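You operate a simulated robot arm through the tools that you are given. There is no shell and no other tool. Be economical: measure what you need, move in short steps, check, and stop when the job is done.

The job below is to be done with a simulated robot arm. You get a single attempt, and the scene is never put back.

Task
Couple machine one's air hose and blow the dust off its table.
Fine: plug home before the valve opens; reset; hold the yellow button three seconds with the guards shut.

The check looks at the end state, three seconds after you hand in, the way a careful person would. Anything else that was tipped, shoved, dropped, spilled or broken makes it a failure.

Robot
A 7-joint arm with a two-finger parallel gripper on a trunk, on a base that drives. Base frame: it is fixed to the floor where the robot stands at the start and does not move with it; the origin is under the middle of the robot, x ahead of it, y to its left, z up. Readings come in cm, rad, newtons and seconds.
With the tool pointing down near the work surface it reaches from about 46 to 92 cm from the robot's upright axis, wherever it stands. Its first joint turns from -2.007 to 2.007 rad. Places, roughly: large yellow guard of machine one [70, -130, 110]; small yellow guard of machine one [70, -90, 100]; tool table one [80, -110, 100]; yellow blow button [140, 120, 110]; yellow valve lever of machine one [40, 40, 100]. Payload 3.91 kg.
Tool frame: the origin (TCP) lies between the finger pads and is the grasp point; the fingertips stand 3 cm ahead of it; z points along the fingers, y is the line along which they close. Largest opening 11 cm; finger width 2, thickness 1; the body of the gripper, 4.8 by 11.2 cm, starts 5.5 cm behind the TCP.
Orientation is that of the tool frame in the base frame, as a unit quaternion [x, y, z, w]. With the fingers straight down and closing along the base's y, the tool's x points along the base's -x, its y along +y and its z along -z.

Tools
- The arm moves only by the tool servo_tool. Its argument "moves" is a list that holds one entry, the list of rows, each a list of 6 numbers: the shift along the tool's x, y, z in units of 50 mm (1.0 is 50 mm), then the turn, a rotation vector about the tool's x, y, z in units of 4 degrees (1.0 is 4 degrees). In form: [[[dx, dy, dz, wx, wy, wz], ...]]. A call has 1 to 12 rows; each row shifts and turns the commanded pose from where the row before left it, along the tool's axes as they then stand. "jaw" is the opening, from 0 (shut) to 1 (fully open), set as the call begins (left out, the last holds). A call with a number of a shift or a turn outside -1 to 1 is refused whole. Rows are played at 5 a second. More than 5 cm and 0.15 rad between two rows, or a gripper value outside its range, and nothing of the call is played. Where a pose cannot be reached the arm comes as near as it can. A force on the tool above 40 N (or 10 N above the force at the start of the call, whichever is more), or a blocked arm, ends the call early, and 0.2 s more pass. The fingers move at their own pace (about 15.3 cm/s each) and stop on an object; they squeeze with about 43 N. The grip force told is the motor's: it shows also when the fingers shut on nothing. Time passes only in rows, and 0.2 s behind the last, so rows that do not move let the fingers close. The reply holds the time, the measured pose of the TCP, the force on the tool along the base axes, the opening and the grip force, in the units named above and with some noise, with the torque about the TCP (base axes, N m) and any sound that the robot's microphone picked up, and new pictures: "views" is both (left out), scene, wrist or none.
- Cameras (640 x 400 px; columns grow to the right, rows downward): "scene" is now at [22.74, 21.86, 143.59]; the picture's right is [0.15, -0.99, 0.00], its down [-0.61, -0.09, -0.79] and it looks along [0.78, 0.12, -0.61] (base axes); focal length 260 px, centre (320, 200). "wrist" rides on the gripper at [7.2, 1.7, -10.3] in the tool frame; the picture's right is [-0.23, 0.97, 0.00], its down [-0.76, -0.18, -0.62] and it looks along [-0.61, -0.14, 0.78] (tool axes); focal length 222 px, centre (320, 200). There is no depth. A picture from a camera that has moved, and an enlarged one, comes with that camera's place and axes in the base frame and with its lens.
- slide_trunk(by): slides the trunk up (or, below 0, down) by that many cm; the arm and the scene camera ride with it, the base frame stays. It gives what a move gives, with no picture.
- steer(legs): drives the robot by 1 to 6 legs, each [ahead, left, turn to the left] in cm, cm and rad, along the robot's own axes; the way and the turn of a leg run together, so that a leg with both is an arc; at most 150 cm and 3.142 rad a leg. The arm and the cameras ride along, it lands a little off, and it stops where it bumps. It gives what a move gives, and a new picture of the scene camera.
- aim_head(pan, tilt): turns the head with the scene camera to pan (to the left, within 1.396 rad either way) and tilt (down, from -0.506 to 1.204), counted from straight ahead of the robot. It gives what a move gives, and a new picture of the scene camera.
- zoom(camera, box): a new picture of the part [left, top, right, bottom] of that camera's present view, enlarged. No time passes.
- close_job(): hands the job in; it is judged then, once.

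Go step by step. Nothing tells you exact positions but the pictures and the camera data: compare them with the known pose of the tool, close in by small moves and look again before you grip or let go. The budget is 120 turns and 260 pictures, counting those below and the enlarged ones. Unless the task says otherwise, let go and move clear before handing in.

The tools are called after "Call:" as a command line: name --argument value ..., lists and objects as JSON in quotes. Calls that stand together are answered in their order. servo_tool: Moves the arm, as the interface text tells. Its arguments: {"type":"object","properties":{"moves":{"type":"array","items":{"type":"array","items":{"type":"array","items":{"type":"number"}}}},"jaw":{"type":"number"},"views":{"type":"string","enum":["both","scene","wrist","none"]}},"required":["moves"]} The other tools are called the same way: slide_trunk (by) slides the trunk up or down; steer (legs) drives the base; aim_head (pan, tilt) turns the head that bears the scene camera; zoom (camera, box) takes an enlarged picture of a part of a camera's view; close_job () hands the job in.

At the start:

```text
clock: 0.0
position: [45.51, 20.04, 125.28]
tool_rot: [0.0, 1.0, -0.001, -0.001]
force: [0.1, -0.9, 0.5]
ft_torque: [0.02, -0.03, -0.01]
width: 11.01
grasp_force: 0.1
trunk travel left (down, up): [-77.5, 21.5]
robot x, y, heading: [-0.22, -0.03, -0.001]
head pan, tilt: [0.15, 0.661]
```

scene: 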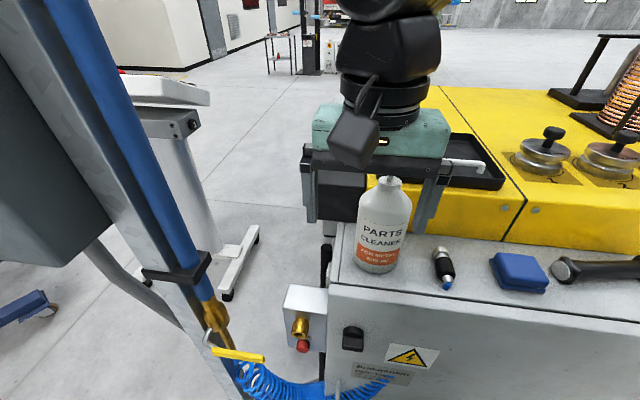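
wrist: 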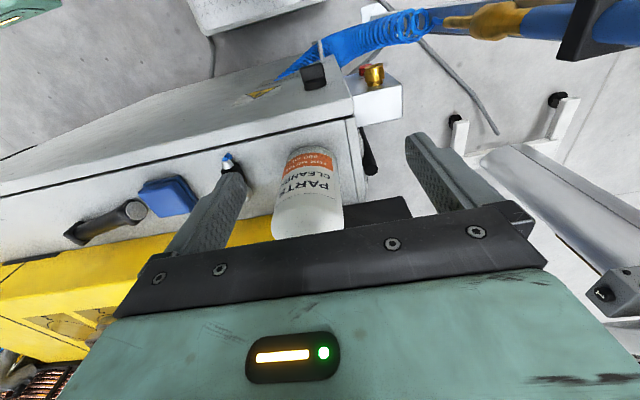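

I see a blue air pipe with a yellow lever on the left, a coiled hose, and a machine cabinet with a brass socket carrying something red. I'll look closer before moving.

Call:
zoom --camera "scene" --box '[180, 270, 440, 400]'

Call:
zoom --camera "wrist" --box '[260, 0, 640, 200]'

Call:
aim_head --pan 0.15 --tilt 1.15

```text
2.46 times, centred on (310, 335) of scene
camera zoom: at [22.74, 21.86, 143.59], right [0.15, -0.99, 0.0], down [-0.61, -0.09, -0.79], along [0.78, 0.12, -0.61], focal length 640 px, centre (345, -132)
```

zoom: 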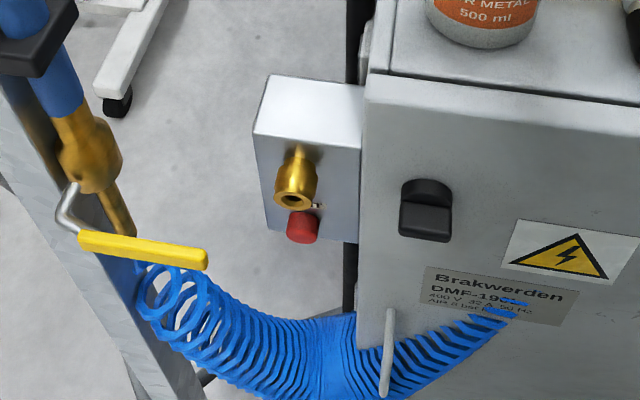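

```text
1.68 times, centred on (450, 100) of wrist
camera zoom: at [38.32, 21.74, 135.54], right [0.23, 0.97, 0.0], down [0.76, -0.18, 0.62], along [0.61, -0.14, -0.78], focal length 374 px, centre (101, 368)
```

zoom: 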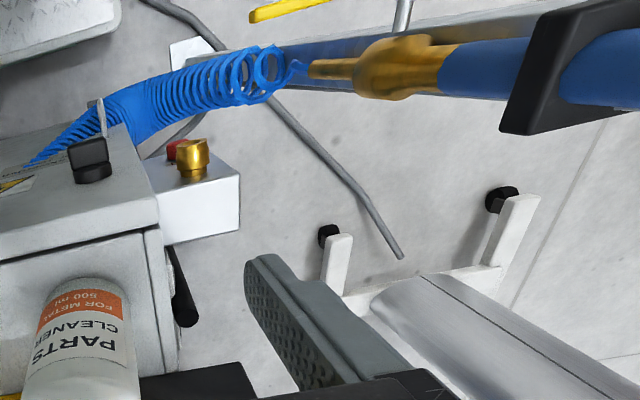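

```text
clock: 0.9
position: [45.48, 20.15, 125.33]
tool_rot: [0.0, 1.0, 0.0, 0.0]
force: [-0.3, -0.2, 0.8]
ft_torque: [0.04, 0.02, 0.02]
width: 10.97
grasp_force: 0.1
trunk travel left (down, up): [-77.5, 21.5]
robot x, y, heading: [-0.15, 0.05, 0.0]
head pan, tilt: [0.15, 1.15]
camera scene: at [20.09, 21.46, 139.95], right [0.15, -0.99, 0.0], down [-0.9, -0.14, -0.41], along [0.4, 0.06, -0.91], focal length 260 px, centre (320, 200)
```

scene: 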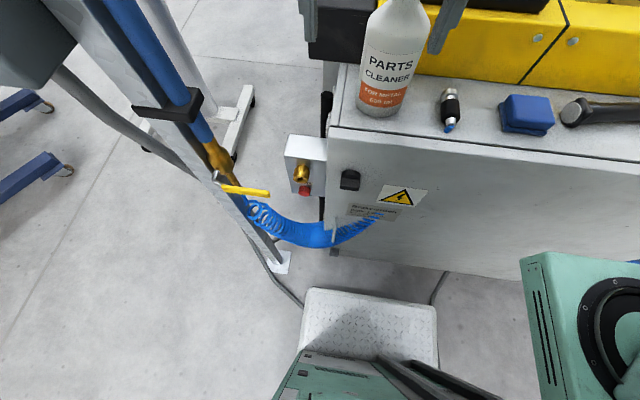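

The hose runs from the pipe over a hook on the cabinet front; I'll zoom in to find its end and the loose black/silver part.

Call:
zoom --camera "scene" --box '[270, 120, 430, 260]'

Call:
zoom --camera "scene" --box '[400, 60, 500, 150]'

Call:
zoom --camera "scene" --box '[170, 120, 300, 260]'

```text
2.86 times, centred on (350, 190) of scene
camera zoom: at [20.09, 21.46, 139.95], right [0.15, -0.99, 0.0], down [-0.9, -0.14, -0.41], along [0.4, 0.06, -0.91], focal length 743 px, centre (234, 229)
```

zoom: 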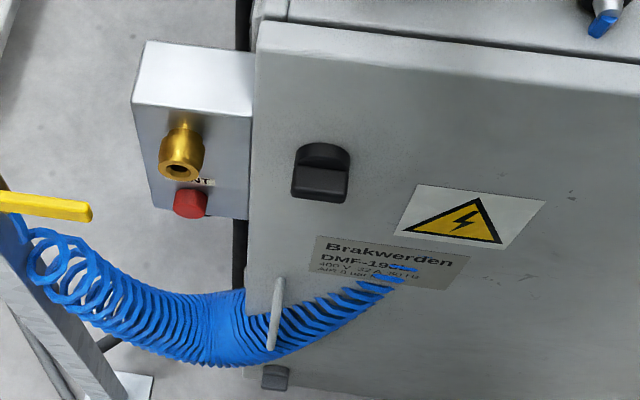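

```text
4.44 times, centred on (450, 105) of scene
camera zoom: at [20.09, 21.46, 139.95], right [0.15, -0.99, 0.0], down [-0.9, -0.14, -0.41], along [0.4, 0.06, -0.91], focal length 1155 px, centre (-258, 622)
```

zoom: 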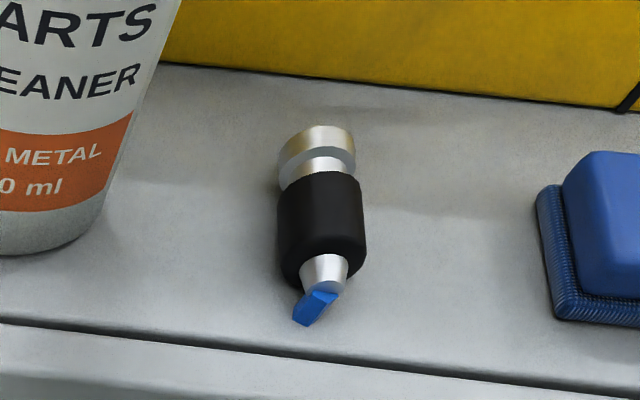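

```text
2.86 times, centred on (235, 190) of scene
camera zoom: at [20.09, 21.46, 139.95], right [0.15, -0.99, 0.0], down [-0.9, -0.14, -0.41], along [0.4, 0.06, -0.91], focal length 743 px, centre (563, 229)
```

zoom: 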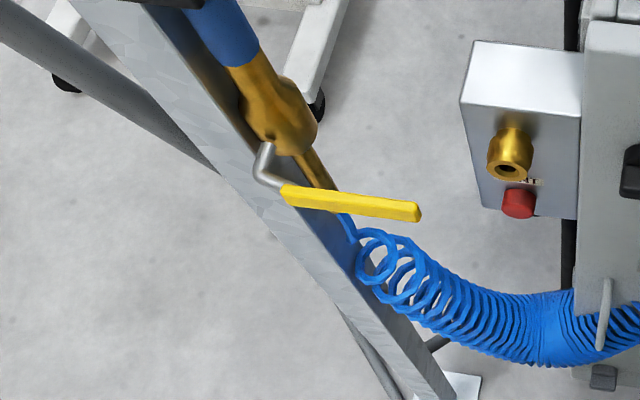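

The plug lies on the cabinet top with a blue tail; the socket is the brass port over the red button. Now I'll survey the rest: machine one to the right and button to the left.

Call:
zoom --camera "scene" --box '[280, 130, 340, 200]'

Call:
aim_head --pan -0.9 --tilt 0.5

Call:
aim_head --pan 0.8 --tilt 0.3

```text
5.71 times, centred on (310, 165) of scene
camera zoom: at [20.09, 21.46, 139.95], right [0.15, -0.99, 0.0], down [-0.9, -0.14, -0.41], along [0.4, 0.06, -0.91], focal length 1485 px, centre (377, 400)
```

zoom: 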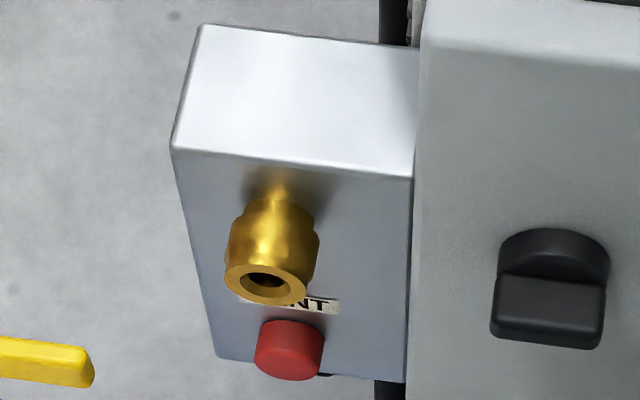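

```text
clock: 2.2
position: [45.5, 20.14, 125.23]
tool_rot: [0.0, 1.0, 0.001, 0.0]
force: [0.7, 0.2, 1.0]
ft_torque: [0.0, -0.04, 0.01]
width: 10.99
grasp_force: 0.1
trunk travel left (down, up): [-77.5, 21.5]
robot x, y, heading: [0.08, 0.01, -0.002]
head pan, tilt: [-0.901, 0.499]
camera scene: at [19.85, 13.44, 145.03], right [-0.78, -0.62, 0.0], down [-0.3, 0.38, -0.88], along [0.55, -0.69, -0.48], focal length 260 px, centre (320, 200)
```

scene: 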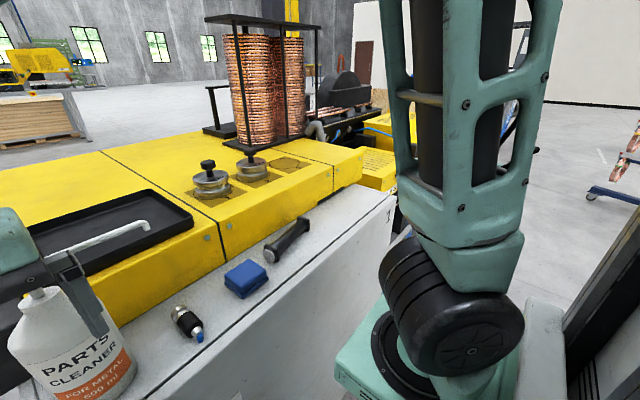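

```text
clock: 4.0
position: [45.52, 20.01, 125.25]
tool_rot: [0.0, 1.0, 0.0, 0.0]
force: [0.5, -0.4, -0.3]
ft_torque: [0.0, 0.03, 0.01]
width: 10.99
grasp_force: 0.0
trunk travel left (down, up): [-77.5, 21.5]
robot x, y, heading: [-0.17, -0.14, -0.001]
head pan, tilt: [0.799, 0.3]
camera scene: at [20.71, 27.26, 146.87], right [0.72, -0.7, 0.0], down [-0.21, -0.21, -0.96], along [0.67, 0.68, -0.3], focal length 260 px, centre (320, 200)
```

scene: 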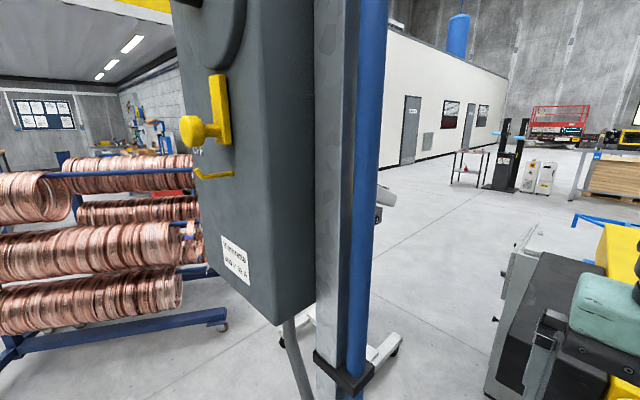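

A console stands behind the column to the left (blow button). I'll look further right for machine one.

Call:
aim_head --pan -1.39 --tilt 0.4

Call:
aim_head --pan 0.45 --tilt 0.35

```text
clock: 6.0
position: [45.53, 20.07, 125.31]
tool_rot: [0.0, 1.0, 0.001, -0.001]
force: [-0.3, -0.6, -0.5]
ft_torque: [-0.02, -0.06, 0.0]
width: 11.0
grasp_force: 0.0
trunk travel left (down, up): [-77.5, 21.5]
robot x, y, heading: [0.45, 0.24, 0.003]
head pan, tilt: [-1.389, 0.4]
camera scene: at [15.87, 11.46, 145.94], right [-0.98, -0.18, 0.0], down [-0.07, 0.38, -0.92], along [0.17, -0.91, -0.39], focal length 260 px, centre (320, 200)
```

scene: 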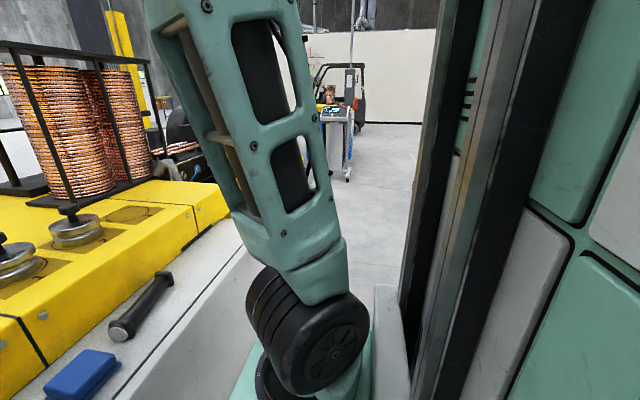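

```text
clock: 7.8
position: [45.53, 20.03, 125.22]
tool_rot: [0.0, 1.0, -0.001, 0.001]
force: [0.0, 0.8, -0.2]
ft_torque: [0.01, 0.01, 0.02]
width: 11.0
grasp_force: 0.1
trunk travel left (down, up): [-77.5, 21.5]
robot x, y, heading: [-0.05, -0.23, -0.004]
head pan, tilt: [0.45, 0.351]
camera scene: at [22.58, 24.62, 146.4], right [0.43, -0.9, 0.0], down [-0.31, -0.15, -0.94], along [0.85, 0.41, -0.34], focal length 260 px, centre (320, 200)
```

scene: 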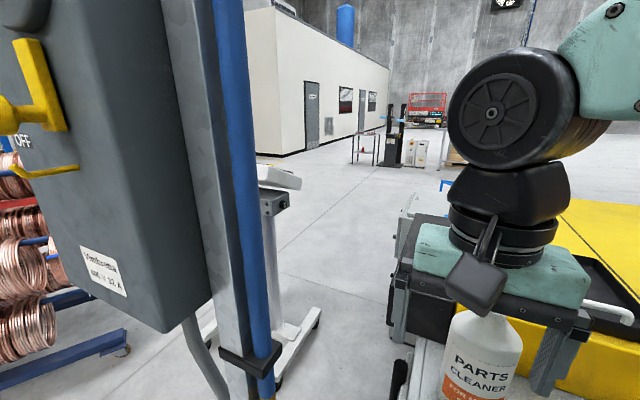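

There's an isolator cabinet with an OFF label; let me read it and the console.

Call:
zoom --camera "scene" --box '[0, 20, 140, 320]'

Call:
aim_head --pan 0.95 --tilt 0.2

```text
1.33 times, centred on (70, 170) of scene
camera zoom: at [22.58, 24.62, 146.4], right [0.43, -0.9, 0.0], down [-0.31, -0.15, -0.94], along [0.85, 0.41, -0.34], focal length 346 px, centre (653, 240)
```

zoom: 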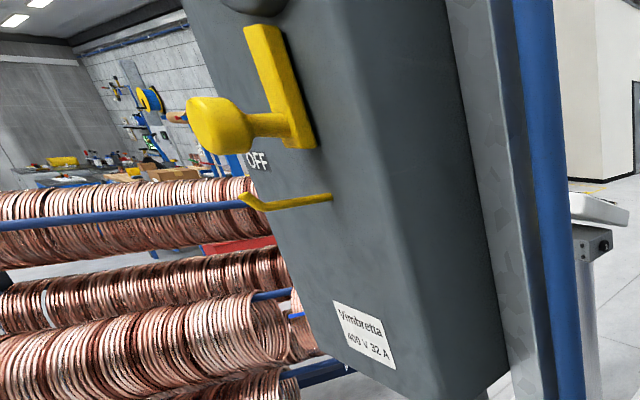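

```text
clock: 8.8
position: [45.55, 20.05, 125.15]
tool_rot: [0.0, 1.0, -0.001, -0.001]
force: [-0.4, 0.3, -0.4]
ft_torque: [-0.01, 0.0, -0.01]
width: 11.02
grasp_force: 0.0
trunk travel left (down, up): [-77.5, 21.5]
robot x, y, heading: [0.1, -0.1, 0.001]
head pan, tilt: [0.949, 0.201]
camera scene: at [19.63, 28.14, 147.8], right [0.81, -0.58, 0.0], down [-0.12, -0.16, -0.98], along [0.57, 0.8, -0.2], focal length 260 px, centre (320, 200)
```

scene: 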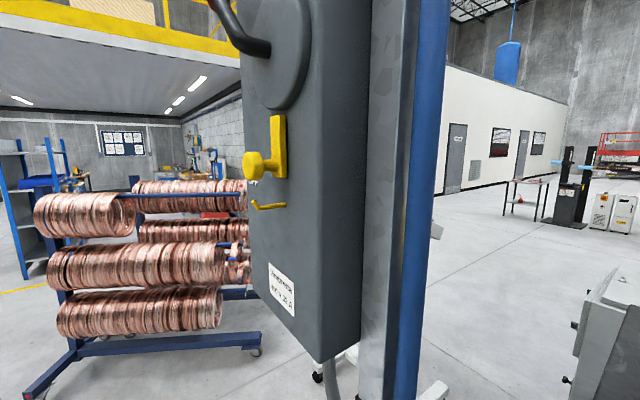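

Estimates: socket mouth ≈[48, 30.5, 86.5] facing the robot, plug ≈[56, 3.5, 103] on the cabinet top, bottle ≈[60, 15.5]. I'll move the hand clear of the bottle over toward the plug and look.

Call:
servo_tool --moves '[[[0, -0.85, 0, 0, 0, 0], [0, -0.85, 0, 0, 0, 0], [0, -0.85, 0, 0, 0, 0], [0, -0.85, 0, 0, 0, 0], [0, 0, 0.5, 0, 0, 0], [0, 0, 0, 0, 0, 0]]]' --jaw 0.6 --views "wrist"

Call:
aim_head --pan -0.2 --tilt 0.75

```text
clock: 10.2
position: [45.48, 3.02, 122.85]
tool_rot: [0.0, 1.0, 0.0, 0.0]
force: [0.5, -0.1, -0.8]
ft_torque: [0.0, 0.01, -0.01]
width: 6.6
grasp_force: 0.0
trunk travel left (down, up): [-77.5, 21.5]
robot x, y, heading: [-0.07, -0.02, 0.003]
head pan, tilt: [0.949, 0.201]
camera wrist: at [38.3, 4.7, 133.05], right [0.23, 0.97, 0.0], down [0.76, -0.18, 0.62], along [0.61, -0.14, -0.78], focal length 222 px, centre (320, 200)
```

wrist: 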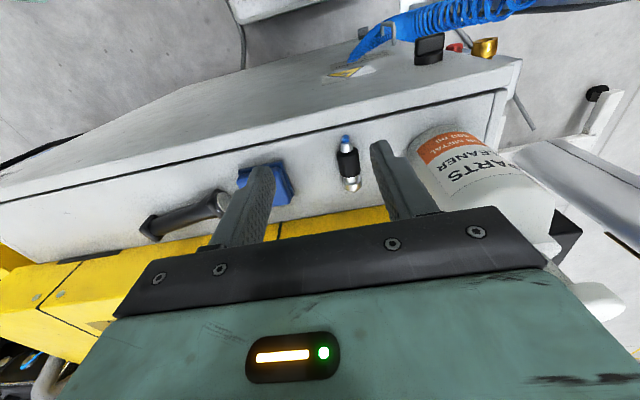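

```text
clock: 11.6
position: [45.42, 3.1, 122.77]
tool_rot: [0.0, 1.0, 0.0, 0.0]
force: [0.2, 0.5, 0.0]
ft_torque: [0.01, -0.02, -0.01]
width: 6.59
grasp_force: 0.1
trunk travel left (down, up): [-77.5, 21.5]
robot x, y, heading: [-0.19, -0.45, 0.0]
head pan, tilt: [-0.201, 0.75]
camera scene: at [22.32, 18.92, 142.84], right [-0.2, -0.98, 0.0], down [-0.67, 0.14, -0.73], along [0.72, -0.15, -0.68], focal length 260 px, centre (320, 200)
```

scene: 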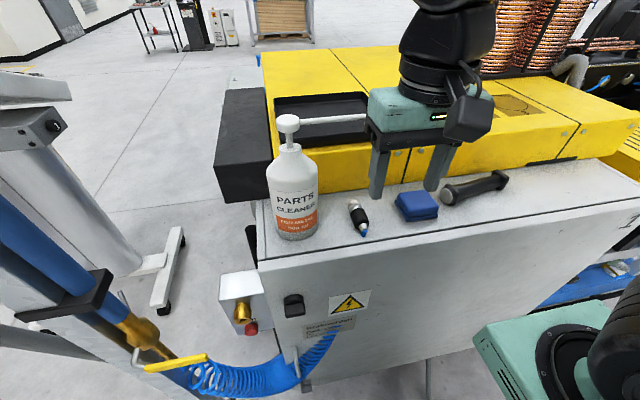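

The plug triangulates to about [53.5, 5.2, 107]. I'll zoom in both views to refine.

Call:
zoom --camera "wrist" --box '[310, 110, 390, 210]'

Call:
zoom --camera "scene" --box '[310, 170, 410, 260]'

```text
4.00 times, centred on (350, 160) of wrist
camera zoom: at [38.31, 4.73, 133.07], right [0.23, 0.97, 0.0], down [0.76, -0.18, 0.62], along [0.61, -0.14, -0.78], focal length 888 px, centre (200, 360)
```

zoom: 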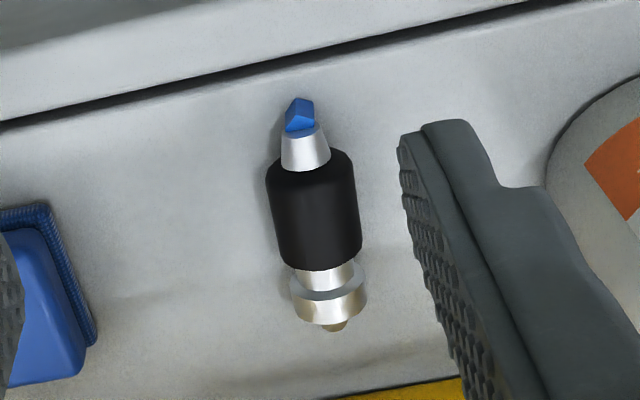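

```text
4.44 times, centred on (360, 215) of scene
camera zoom: at [22.32, 18.92, 142.84], right [-0.2, -0.98, 0.0], down [-0.67, 0.14, -0.73], along [0.72, -0.15, -0.68], focal length 1155 px, centre (142, 133)
```

zoom: 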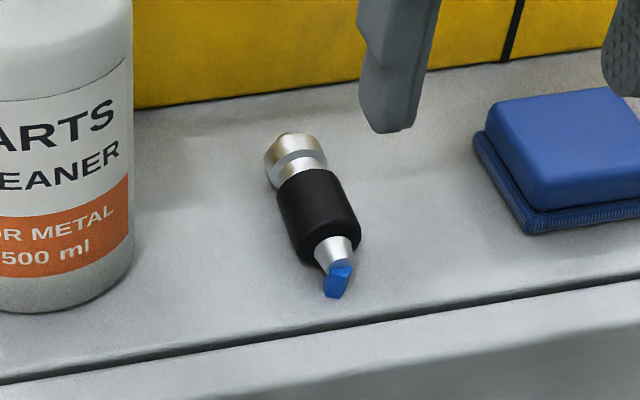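

The plug body is at ≈[52.8, 5.2, 108.1], aligned with x, nose pointing away from the robot. The valve lever tip (~[38, 33, 99.5]) would foul the wrist camera with an upright hand, so I'll grip with the hand pitched 30°, so it can later be rolled clear.

Call:
servo_tool --moves '[[[0, 0, 0, 0, -0.9375, 0], [0, 0, 0, 0, -0.9375, 0], [0, 0, 0, 0, -0.9375, 0], [0, 0, 0, 0, -0.9375, 0], [0, 0, 0, 0, -0.9375, 0], [0, 0, 0, 0, -0.9375, 0], [0, 0, 0, 0, -0.9375, 0], [0, 0, 0, 0, -0.9375, 0], [-0.3, 0.22, 0.95, 0, 0, 0], [-0.3, 0.22, 0.7, 0, 0, 0], [0, 0, 0, 0, 0, 0]]]' --views "both"

```text
refused: row 9 steps farther than a row can; nothing moved
```

The rows are limited by total length, so I'll use shorter steps.

Call:
servo_tool --moves '[[[0, 0, 0, 0, -0.9375, 0], [0, 0, 0, 0, -0.9375, 0], [0, 0, 0, 0, -0.9375, 0], [0, 0, 0, 0, -0.9375, 0], [0, 0, 0, 0, -0.9375, 0], [0, 0, 0, 0, -0.9375, 0], [0, 0, 0, 0, -0.9375, 0], [0, 0, 0, 0, -0.9375, 0], [-0.3, 0.22, 0.8, 0, 0, 0], [-0.3, 0.22, 0.8, 0, 0, 0], [0, 0, 0, 0, 0, 0]]]' --views "both"

```text
clock: 13.9
position: [52.99, 5.51, 116.08]
tool_rot: [0.001, 0.966, 0.0, 0.259]
force: [-0.5, -0.5, 0.7]
ft_torque: [0.0, 0.02, -0.02]
width: 6.59
grasp_force: 0.0
out of reach, approached as far as the arm can: row 7, 8
trunk travel left (down, up): [-77.5, 21.5]
robot x, y, heading: [0.09, -0.42, 0.002]
head pan, tilt: [-0.201, 0.75]
camera scene: at [22.31, 18.9, 142.83], right [-0.2, -0.98, 0.0], down [-0.67, 0.14, -0.73], along [0.72, -0.15, -0.68], focal length 260 px, centre (320, 200)
camera wrist: at [41.65, 7.2, 121.42], right [0.2, 0.97, 0.11], down [0.35, -0.18, 0.92], along [0.92, -0.14, -0.37], focal length 222 px, centre (320, 200)
```

scene: 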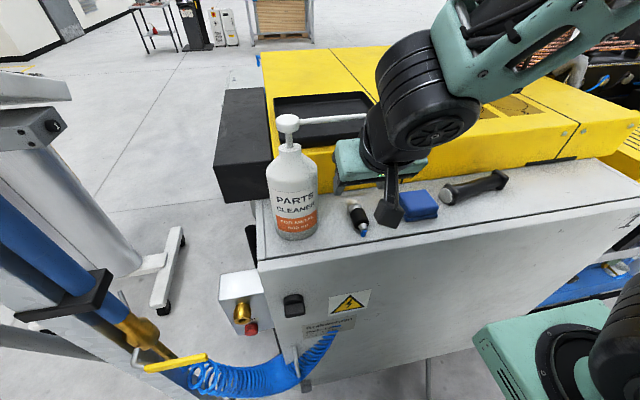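
wrist: 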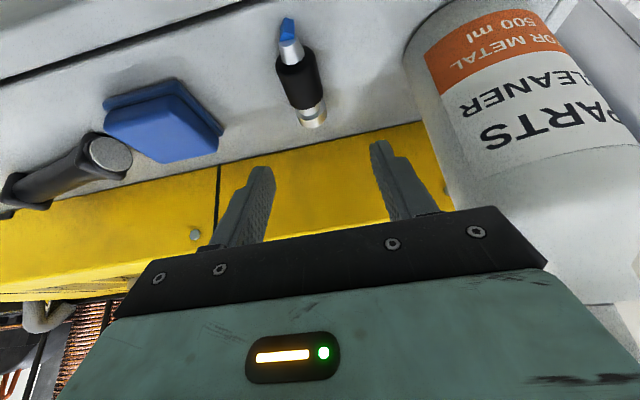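

The plug is confirmed at ≈[52.6, 5.15, 108.1]. Going down so that the finger ends straddle the body, just above the top.

Call:
servo_tool --moves '[[[0.2, -0.03, 0.25, 0, 0, 0], [0.2, -0.03, 0.25, 0, 0, 0], [0.22, 0, 0.22, 0, 0, 0], [0.21, 0, 0.2, 0, 0, 0], [0, 0, 0, 0, 0, 0]]]' --views "both"

```text
clock: 15.2
position: [52.46, 5.91, 110.58]
tool_rot: [0.0, 0.966, 0.0, 0.258]
force: [-0.4, 0.1, -0.3]
ft_torque: [-0.03, -0.03, 0.01]
width: 6.61
grasp_force: 0.1
out of reach, approached as far as the arm can: row 3, 4
trunk travel left (down, up): [-77.5, 21.5]
robot x, y, heading: [0.0, 0.19, 0.0]
head pan, tilt: [-0.201, 0.75]
camera scene: at [22.32, 18.91, 142.83], right [-0.2, -0.98, 0.0], down [-0.67, 0.14, -0.73], along [0.72, -0.15, -0.68], focal length 260 px, centre (320, 200)
camera wrist: at [41.06, 7.51, 115.81], right [0.2, 0.97, 0.11], down [0.35, -0.18, 0.92], along [0.92, -0.14, -0.37], focal length 222 px, centre (320, 200)
```

scene: 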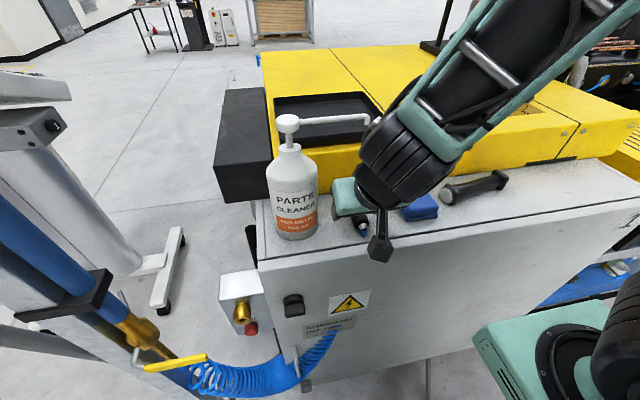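
wrist: 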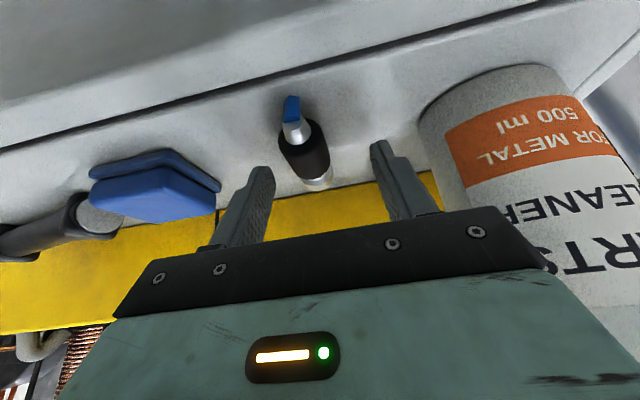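

The arm folds too tight here. I'll raise the trunk, sidestep the robot right for a better reach, then return.

Call:
slide_trunk --by 15

Call:
steer --legs '[[0, -25, 0]]'

```text
clock: 16.9
position: [52.33, 5.78, 125.46]
tool_rot: [0.0, 0.966, -0.001, 0.26]
force: [0.2, 0.4, -1.1]
ft_torque: [0.01, 0.04, -0.03]
width: 6.61
grasp_force: 0.2
trunk travel left (down, up): [-92.5, 6.5]
robot x, y, heading: [0.2, 0.42, 0.001]
head pan, tilt: [-0.201, 0.75]
```

```text
clock: 18.7
position: [52.42, -19.66, 125.56]
tool_rot: [0.002, 0.966, -0.001, 0.259]
force: [-0.2, 0.1, 0.4]
ft_torque: [-0.01, -0.02, -0.01]
width: 6.6
grasp_force: 0.1
trunk travel left (down, up): [-92.5, 6.5]
robot x, y, heading: [0.36, -25.35, -0.001]
head pan, tilt: [-0.201, 0.75]
camera scene: at [22.33, -6.49, 157.83], right [-0.2, -0.98, 0.0], down [-0.67, 0.14, -0.73], along [0.72, -0.15, -0.68], focal length 260 px, centre (320, 200)
```

scene: 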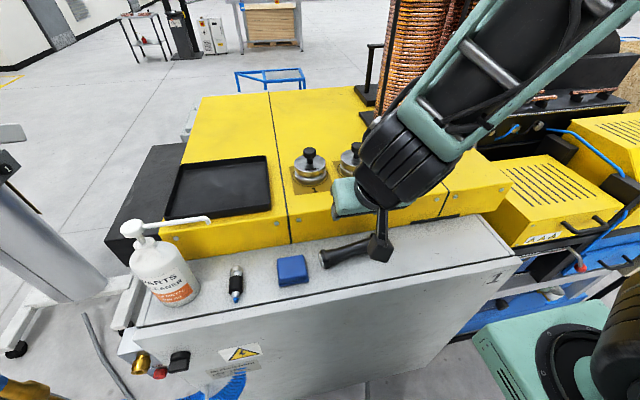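

The view is good from here, and the spout of the bottle is at ≈[60, 7.5, 121], clear of the pitched hand. Moving back over the plug.

Call:
servo_tool --moves '[[[0, 0.99, 0, 0, 0, 0], [0, 0.99, 0, 0, 0, 0], [0, 0.99, 0, 0, 0, 0], [0, 0.99, 0, 0, 0, 0], [0, 0.99, 0, 0, 0, 0], [0.37, 0, 0.65, 0, 0, 0], [0.37, 0, 0.65, 0, 0, 0], [0, 0, 0, 0, 0, 0]]]' --views "both"

```text
clock: 20.5
position: [52.46, 5.15, 118.1]
tool_rot: [0.001, 0.966, -0.002, 0.259]
force: [-0.2, 0.5, 0.1]
ft_torque: [0.01, -0.01, -0.02]
width: 6.58
grasp_force: 0.2
trunk travel left (down, up): [-92.5, 6.5]
robot x, y, heading: [0.02, -25.26, -0.002]
head pan, tilt: [-0.201, 0.75]
camera scene: at [22.33, -6.49, 157.83], right [-0.2, -0.98, 0.0], down [-0.67, 0.14, -0.73], along [0.72, -0.15, -0.68], focal length 260 px, centre (320, 200)
camera wrist: at [41.1, 6.9, 123.36], right [0.2, 0.97, 0.11], down [0.35, -0.18, 0.92], along [0.92, -0.14, -0.37], focal length 222 px, centre (320, 200)
```

scene: 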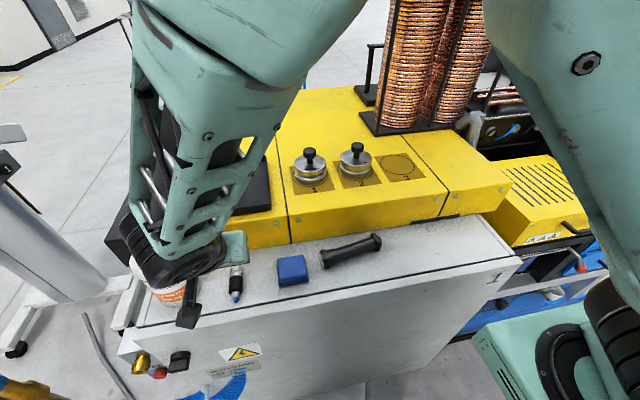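
wrist: 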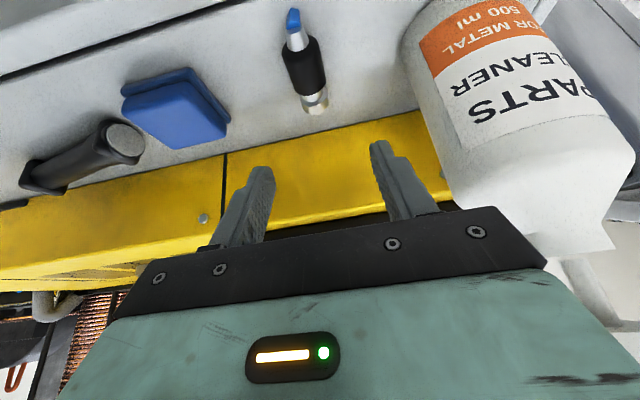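

Plug body at [52.5, 5.15]. Descending to straddle it.

Call:
servo_tool --moves '[[[0.32, 0, 0.43, 0, 0, 0], [0.32, 0, 0.43, 0, 0, 0], [0.2, 0, 0.25, 0, 0, 0], [0.12, 0, 0.15, 0, 0, 0], [0, 0, 0, 0, 0, 0]]]' --views "wrist"

Call:
zoom --camera "wrist" --box '[200, 80, 460, 240]'

```text
clock: 21.7
position: [52.47, 4.57, 110.1]
tool_rot: [0.012, 0.966, -0.002, 0.258]
force: [0.7, 0.2, -0.5]
ft_torque: [0.0, 0.01, -0.01]
width: 6.62
grasp_force: 0.2
trunk travel left (down, up): [-92.5, 6.5]
robot x, y, heading: [0.19, -24.93, 0.002]
head pan, tilt: [-0.201, 0.75]
camera wrist: at [41.09, 6.5, 115.48], right [0.22, 0.97, 0.11], down [0.34, -0.19, 0.92], along [0.91, -0.16, -0.37], focal length 222 px, centre (320, 200)
```

wrist: 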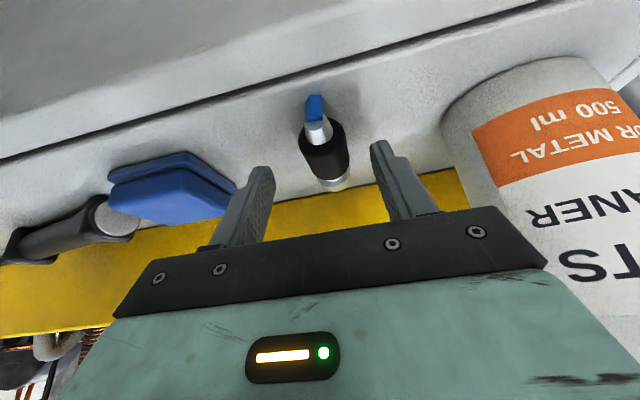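

```text
2.46 times, centred on (330, 160) of wrist
camera zoom: at [41.09, 6.5, 115.48], right [0.22, 0.97, 0.11], down [0.34, -0.19, 0.92], along [0.91, -0.16, -0.37], focal length 547 px, centre (295, 298)
```

zoom: 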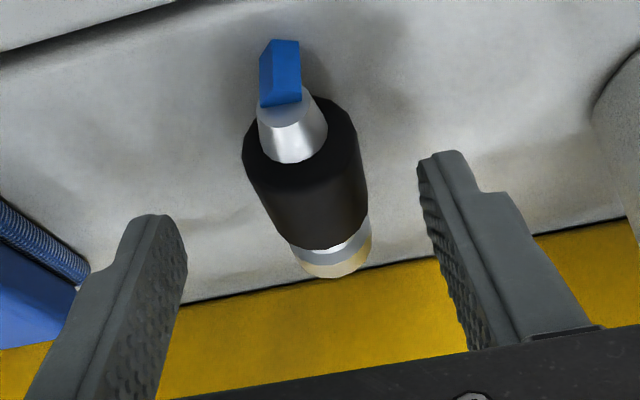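

The arm landed about 1 cm off the commanded spot. I'll nudge to correct it and see whether the limit is real.

Call:
servo_tool --moves '[[[0.05, 0.1, -0.03, 0, 0, 0], [0.05, 0.05, -0.03, 0, 0, 0], [0, 0, 0, 0, 0, 0]]]' --views "scene"

```text
clock: 22.7
position: [53.28, 4.38, 110.3]
tool_rot: [0.027, 0.965, -0.006, 0.259]
force: [-0.3, 0.0, 0.3]
ft_torque: [0.0, 0.05, -0.03]
width: 6.6
grasp_force: 0.0
trunk travel left (down, up): [-92.5, 6.5]
robot x, y, heading: [-0.26, -25.54, -0.002]
head pan, tilt: [-0.201, 0.75]
stopped in row 3: the arm was blocked; the commanded pose is now the measured one
camera scene: at [22.06, -6.24, 157.26], right [-0.17, -0.98, 0.0], down [-0.72, 0.13, -0.68], along [0.67, -0.12, -0.73], focal length 260 px, centre (320, 200)
```

scene: 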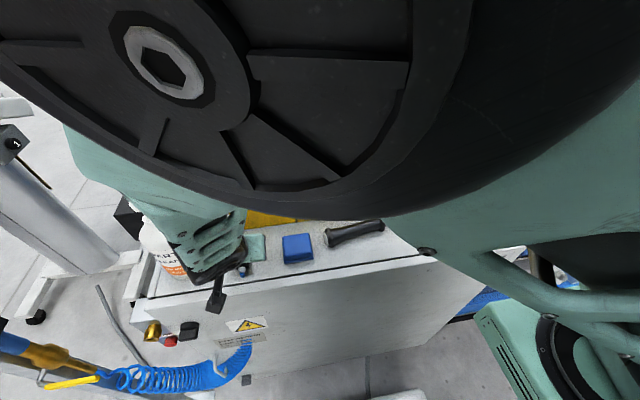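

The elbow is bumping the head. I'll back the hand up, then lower the trunk and drive back to stretch the arm.

Call:
servo_tool --moves '[[[-0.3, 0, -0.43, 0, 0, 0], [-0.32, 0, -0.43, 0, 0, 0], [-0.32, 0, -0.43, 0, 0, 0], [0, 0, 0, 0, 0, 0]]]' --views "scene"

```text
clock: 23.7
position: [54.06, 4.43, 118.04]
tool_rot: [0.025, 0.966, -0.007, 0.258]
force: [-0.2, -1.0, 0.3]
ft_torque: [0.03, -0.02, 0.05]
width: 6.63
grasp_force: 0.1
trunk travel left (down, up): [-92.5, 6.5]
robot x, y, heading: [-0.04, -25.7, 0.0]
head pan, tilt: [-0.201, 0.75]
camera scene: at [22.2, -6.95, 157.81], right [-0.26, -0.97, 0.0], down [-0.66, 0.18, -0.73], along [0.7, -0.19, -0.68], focal length 260 px, centre (320, 200)
```

scene: 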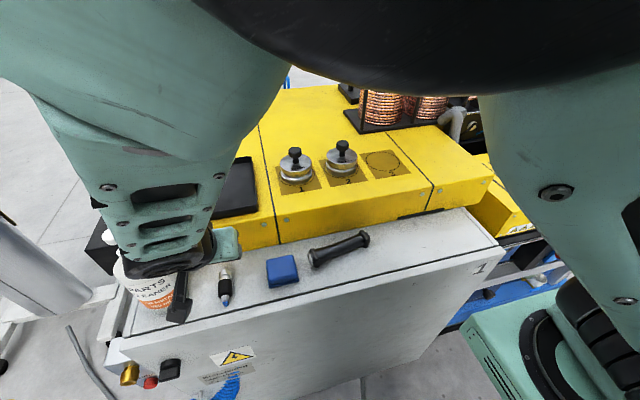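

I'll check the floor beside and behind the robot before backing.

Call:
aim_head --pan 1.39 --tilt 0.6

Call:
aim_head --pan -1.39 --tilt 0.6

```text
clock: 25.4
position: [54.27, 4.21, 117.91]
tool_rot: [0.027, 0.966, -0.007, 0.259]
force: [-0.8, 1.2, 0.0]
ft_torque: [-0.01, -0.05, 0.01]
width: 6.61
grasp_force: 0.1
trunk travel left (down, up): [-92.5, 6.5]
robot x, y, heading: [-0.43, -25.6, -0.004]
head pan, tilt: [1.389, 0.6]
camera scene: at [22.28, -6.36, 157.7], right [-0.18, -0.98, 0.0], down [-0.68, 0.13, -0.72], along [0.71, -0.13, -0.69], focal length 260 px, centre (320, 200)
```

scene: 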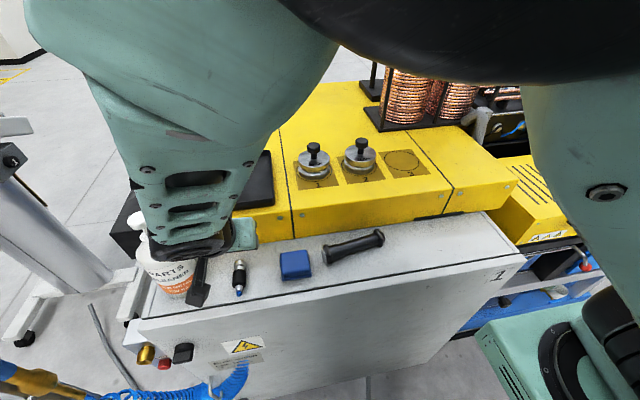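

```text
clock: 27.9
position: [54.13, 4.28, 117.94]
tool_rot: [0.026, 0.966, -0.007, 0.258]
force: [0.9, 0.0, 0.3]
ft_torque: [0.0, 0.01, 0.01]
width: 6.61
grasp_force: 0.1
trunk travel left (down, up): [-92.5, 6.5]
robot x, y, heading: [0.01, -25.23, -0.003]
head pan, tilt: [-1.389, 0.6]
camera scene: at [21.32, -9.98, 158.94], right [-0.59, -0.81, 0.0], down [-0.47, 0.34, -0.81], along [0.66, -0.48, -0.58], focal length 260 px, centre (320, 200)
```

scene: 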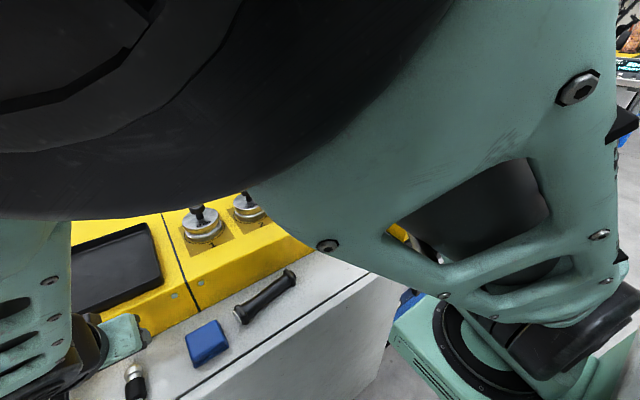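

The elbow blocks the head, so I'll bring the hand back in front of the robot, then look around.

Call:
servo_tool --moves '[[[-0.4, 0, -0.69, 0, 0, 0], [-0.4, 0, -0.69, 0, 0, 0], [0, -0.97, 0, 0, 0, 0], [0, -0.97, 0, 0, 0, 0], [0, -0.97, 0, 0, 0, 0], [0, -0.97, 0, 0, 0, 0], [0, -0.97, 0, 0, 0, 0], [0, 0, 0, 0, 0, 0]]]' --views "none"

Call:
aim_head --pan 1.39 --tilt 0.6

Call:
aim_head --pan -1.39 --tilt 0.5

```text
clock: 29.6
position: [52.83, -19.76, 126.16]
tool_rot: [0.024, 0.966, -0.006, 0.259]
force: [-0.1, 0.1, 0.0]
ft_torque: [-0.01, -0.03, 0.0]
width: 6.61
grasp_force: 0.1
trunk travel left (down, up): [-92.5, 6.5]
robot x, y, heading: [-0.1, -25.5, -0.005]
head pan, tilt: [-1.389, 0.6]
```

```text
clock: 32.1
position: [52.76, -19.74, 126.05]
tool_rot: [0.024, 0.965, -0.006, 0.259]
force: [-0.3, 0.3, 0.3]
ft_torque: [0.01, 0.0, 0.01]
width: 6.59
grasp_force: 0.1
trunk travel left (down, up): [-92.5, 6.5]
robot x, y, heading: [-0.03, -25.22, -0.001]
head pan, tilt: [1.389, 0.6]
camera scene: at [15.82, 3.84, 159.12], right [0.98, -0.18, 0.0], down [-0.1, -0.56, -0.83], along [0.15, 0.81, -0.56], focal length 260 px, centre (320, 200)
```

scene: 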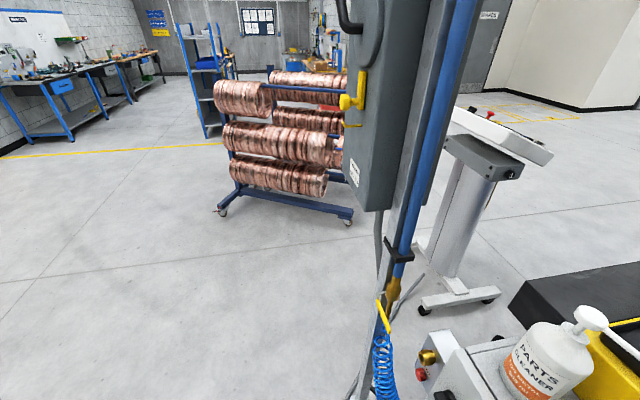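

```text
clock: 34.5
position: [52.82, -19.73, 126.16]
tool_rot: [0.025, 0.965, -0.006, 0.259]
force: [0.3, -0.6, -0.4]
ft_torque: [0.0, 0.03, -0.03]
width: 6.59
grasp_force: 0.1
trunk travel left (down, up): [-92.5, 6.5]
robot x, y, heading: [0.06, -25.63, -0.002]
head pan, tilt: [-1.389, 0.499]
camera scene: at [15.84, -13.8, 160.03], right [-0.98, -0.18, 0.0], down [-0.09, 0.47, -0.88], along [0.16, -0.86, -0.48], focal length 260 px, centre (320, 200)
```

scene: 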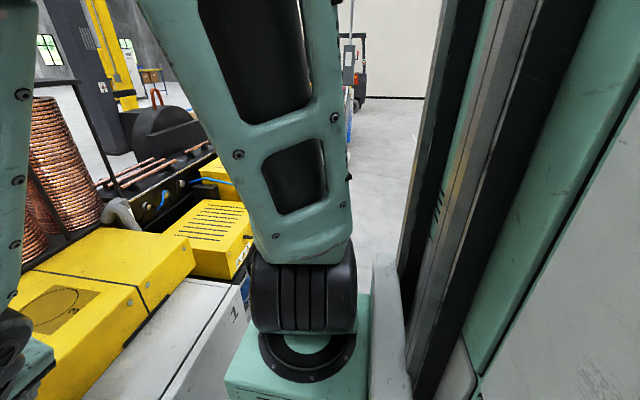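

The left and rear-left floor is clear. I'll back 22 cm and shift left 10, lower the trunk, and look at the console.

Call:
zoom --camera "scene" --box '[0, 180, 260, 400]'

Call:
steer --legs '[[-22, 10, 0]]'

Call:
aim_head --pan 0.9 --tilt 0.5

```text
1.82 times, centred on (130, 290) of scene
camera zoom: at [15.84, -13.8, 160.03], right [-0.98, -0.18, 0.0], down [-0.09, 0.47, -0.88], along [0.16, -0.86, -0.48], focal length 473 px, centre (666, 36)
```

zoom: 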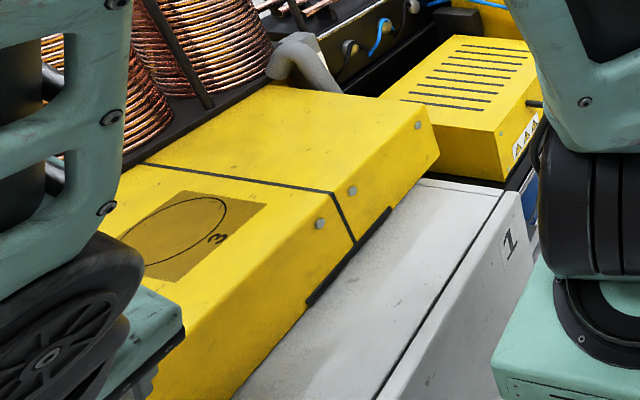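

```text
clock: 36.3
position: [30.64, -9.48, 126.04]
tool_rot: [0.023, 0.966, -0.006, 0.259]
force: [0.6, 0.7, 0.0]
ft_torque: [0.0, 0.0, -0.04]
width: 6.59
grasp_force: 0.0
trunk travel left (down, up): [-92.5, 6.5]
robot x, y, heading: [-21.68, -15.23, -0.002]
head pan, tilt: [-1.389, 0.499]
camera scene: at [-6.35, -3.77, 160.03], right [-0.98, -0.18, 0.0], down [-0.09, 0.47, -0.88], along [0.16, -0.86, -0.48], focal length 260 px, centre (320, 200)
```

scene: 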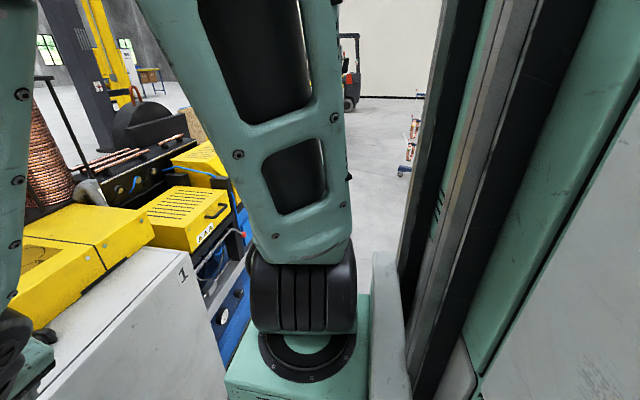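

```text
clock: 38.5
position: [30.58, -9.51, 126.05]
tool_rot: [0.023, 0.966, -0.005, 0.258]
force: [-0.3, -0.8, -0.6]
ft_torque: [-0.02, 0.0, 0.04]
width: 6.59
grasp_force: 0.0
trunk travel left (down, up): [-92.5, 6.5]
robot x, y, heading: [-22.09, -15.54, 0.002]
head pan, tilt: [0.901, 0.499]
camera scene: at [-2.39, 12.32, 160.03], right [0.78, -0.62, 0.0], down [-0.3, -0.38, -0.88], along [0.54, 0.69, -0.48], focal length 260 px, centre (320, 200)
```

scene: 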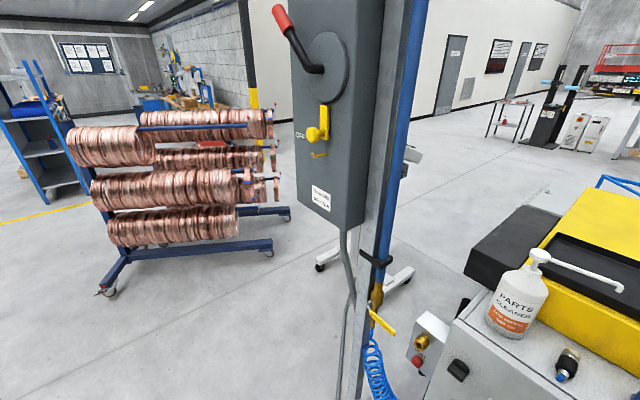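

Zooming in on the isolator and the socket box.

Call:
zoom --camera "scene" --box '[260, 0, 400, 220]'

Call:
zoom --camera "scene" --box '[340, 280, 600, 400]'

```text
1.82 times, centred on (330, 110) of scene
camera zoom: at [-2.39, 12.32, 160.03], right [0.78, -0.62, 0.0], down [-0.3, -0.38, -0.88], along [0.54, 0.69, -0.48], focal length 473 px, centre (302, 364)
```

zoom: 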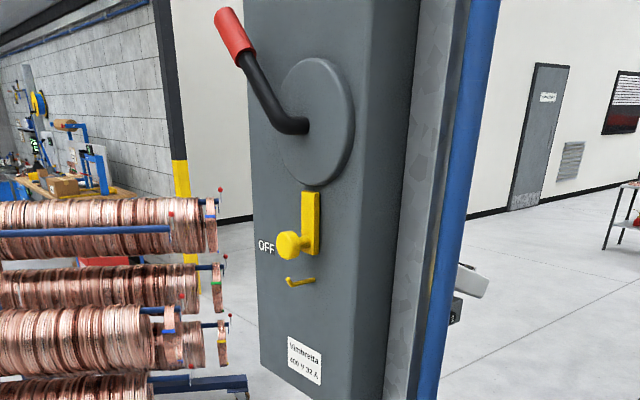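

```text
2.46 times, centred on (470, 340) of scene
camera zoom: at [-2.39, 12.32, 160.03], right [0.78, -0.62, 0.0], down [-0.3, -0.38, -0.88], along [0.54, 0.69, -0.48], focal length 640 px, centre (-49, -145)
```

zoom: 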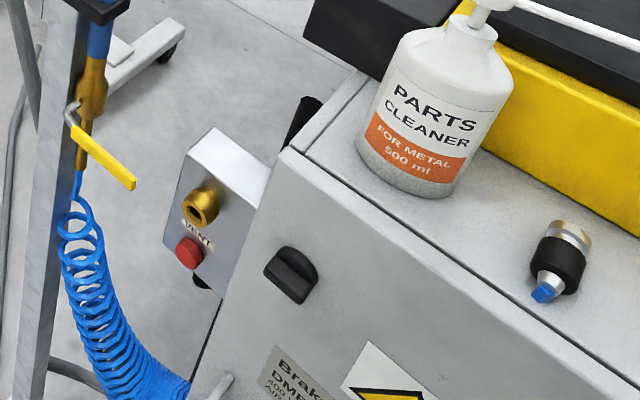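

Isolator is up (on), red VENT button below the socket. I'll measure the socket and lever from two trunk heights.

Call:
zoom --camera "scene" --box '[350, 290, 480, 400]'

Call:
slide_trunk --by -25

Call:
zoom --camera "scene" --box '[340, 200, 500, 320]'

```text
3.64 times, centred on (415, 345) of scene
camera zoom: at [-2.39, 12.32, 160.03], right [0.78, -0.62, 0.0], down [-0.3, -0.38, -0.88], along [0.54, 0.69, -0.48], focal length 945 px, centre (-26, -327)
```

zoom: 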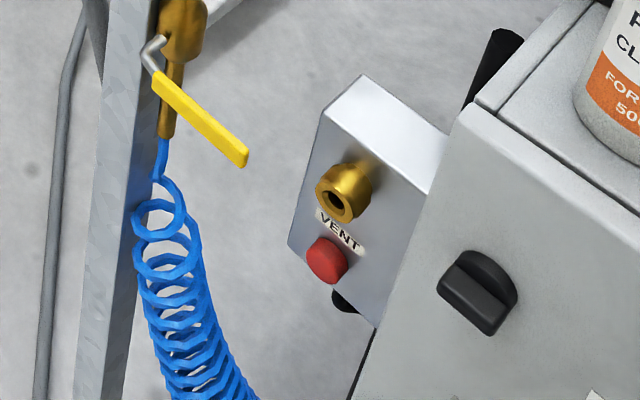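

```text
clock: 41.0
position: [30.65, -9.49, 100.99]
tool_rot: [0.022, 0.966, -0.006, 0.259]
force: [-0.7, 0.0, 0.7]
ft_torque: [-0.02, 0.02, 0.02]
width: 6.63
grasp_force: 0.1
trunk travel left (down, up): [-67.5, 31.5]
robot x, y, heading: [-21.98, -15.31, -0.002]
head pan, tilt: [0.901, 0.499]
```

```text
3.33 times, centred on (420, 260) of scene
camera zoom: at [-2.39, 12.32, 135.03], right [0.78, -0.62, 0.0], down [-0.3, -0.38, -0.88], along [0.54, 0.69, -0.48], focal length 866 px, centre (-13, 0)
```

zoom: 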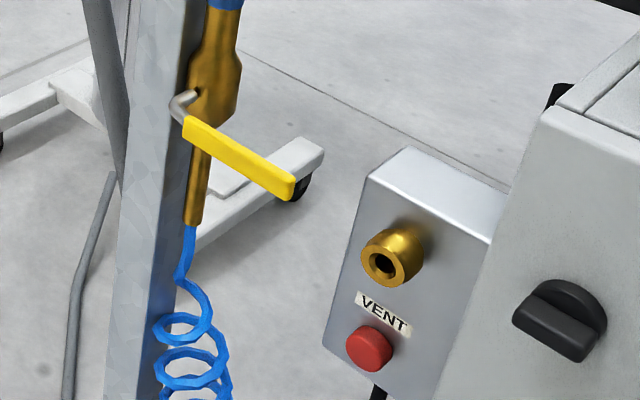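

Measured: socket mouth [45.8, 29.4, 90.8], lever tip [38.4, 33.2, 99], lever pivot ≈[38, 41.5, 99.4], cabinet front x≈49. Now back up and over to the plug.

Call:
servo_tool --moves '[[[-0.425, 0, -0.735, 0, 0, 0], [-0.425, 0, -0.735, 0, 0, 0], [-0.425, 0, -0.735, 0, 0, 0], [-0.425, 0, -0.735, -0.325, 0, -0.563], [0, 0.98, 0, 0, 0, 0], [0, 0.98, 0, 0, 0, 0], [0, 0.97, 0, 0, 0, 0], [-0.722, 0, 0.417, 0, 0, 0], [-0.722, 0, 0.417, 0, 0, 0], [-0.722, 0, 0.417, 0, 0, 0], [-0.722, 0, 0.417, 0, 0, 0], [-0.722, 0, 0.417, 0, 0, 0]]]' --views "wrist"

Call:
aim_head --pan 0.3 --tilt 0.45

```text
clock: 43.6
position: [51.49, 5.04, 118.19]
tool_rot: [0.002, 0.966, 0.0, 0.259]
force: [-1.0, -0.4, 0.3]
ft_torque: [0.03, 0.03, -0.02]
width: 6.61
grasp_force: 0.0
trunk travel left (down, up): [-67.5, 31.5]
robot x, y, heading: [-22.2, -15.7, 0.005]
head pan, tilt: [0.901, 0.499]
camera wrist: at [40.16, 6.75, 123.5], right [0.2, 0.97, 0.11], down [0.35, -0.18, 0.92], along [0.92, -0.14, -0.37], focal length 222 px, centre (320, 200)
```

wrist: 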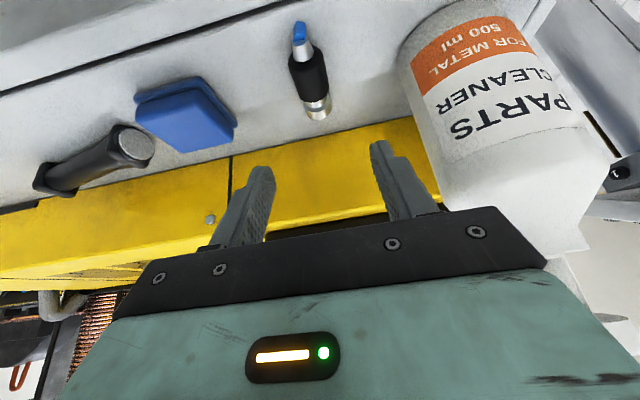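

```text
clock: 44.6
position: [51.54, 5.18, 118.2]
tool_rot: [0.001, 0.966, 0.0, 0.259]
force: [-0.8, 0.1, -0.2]
ft_torque: [-0.04, 0.02, 0.01]
width: 6.6
grasp_force: 0.1
trunk travel left (down, up): [-67.5, 31.5]
robot x, y, heading: [-22.38, -15.33, 0.003]
head pan, tilt: [0.3, 0.45]
camera scene: at [0.75, 7.92, 135.48], right [0.3, -0.95, 0.0], down [-0.42, -0.13, -0.9], along [0.86, 0.27, -0.44], focal length 260 px, centre (320, 200)
```

scene: 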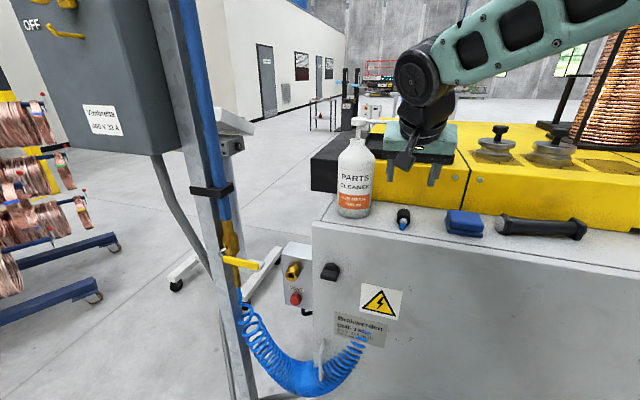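

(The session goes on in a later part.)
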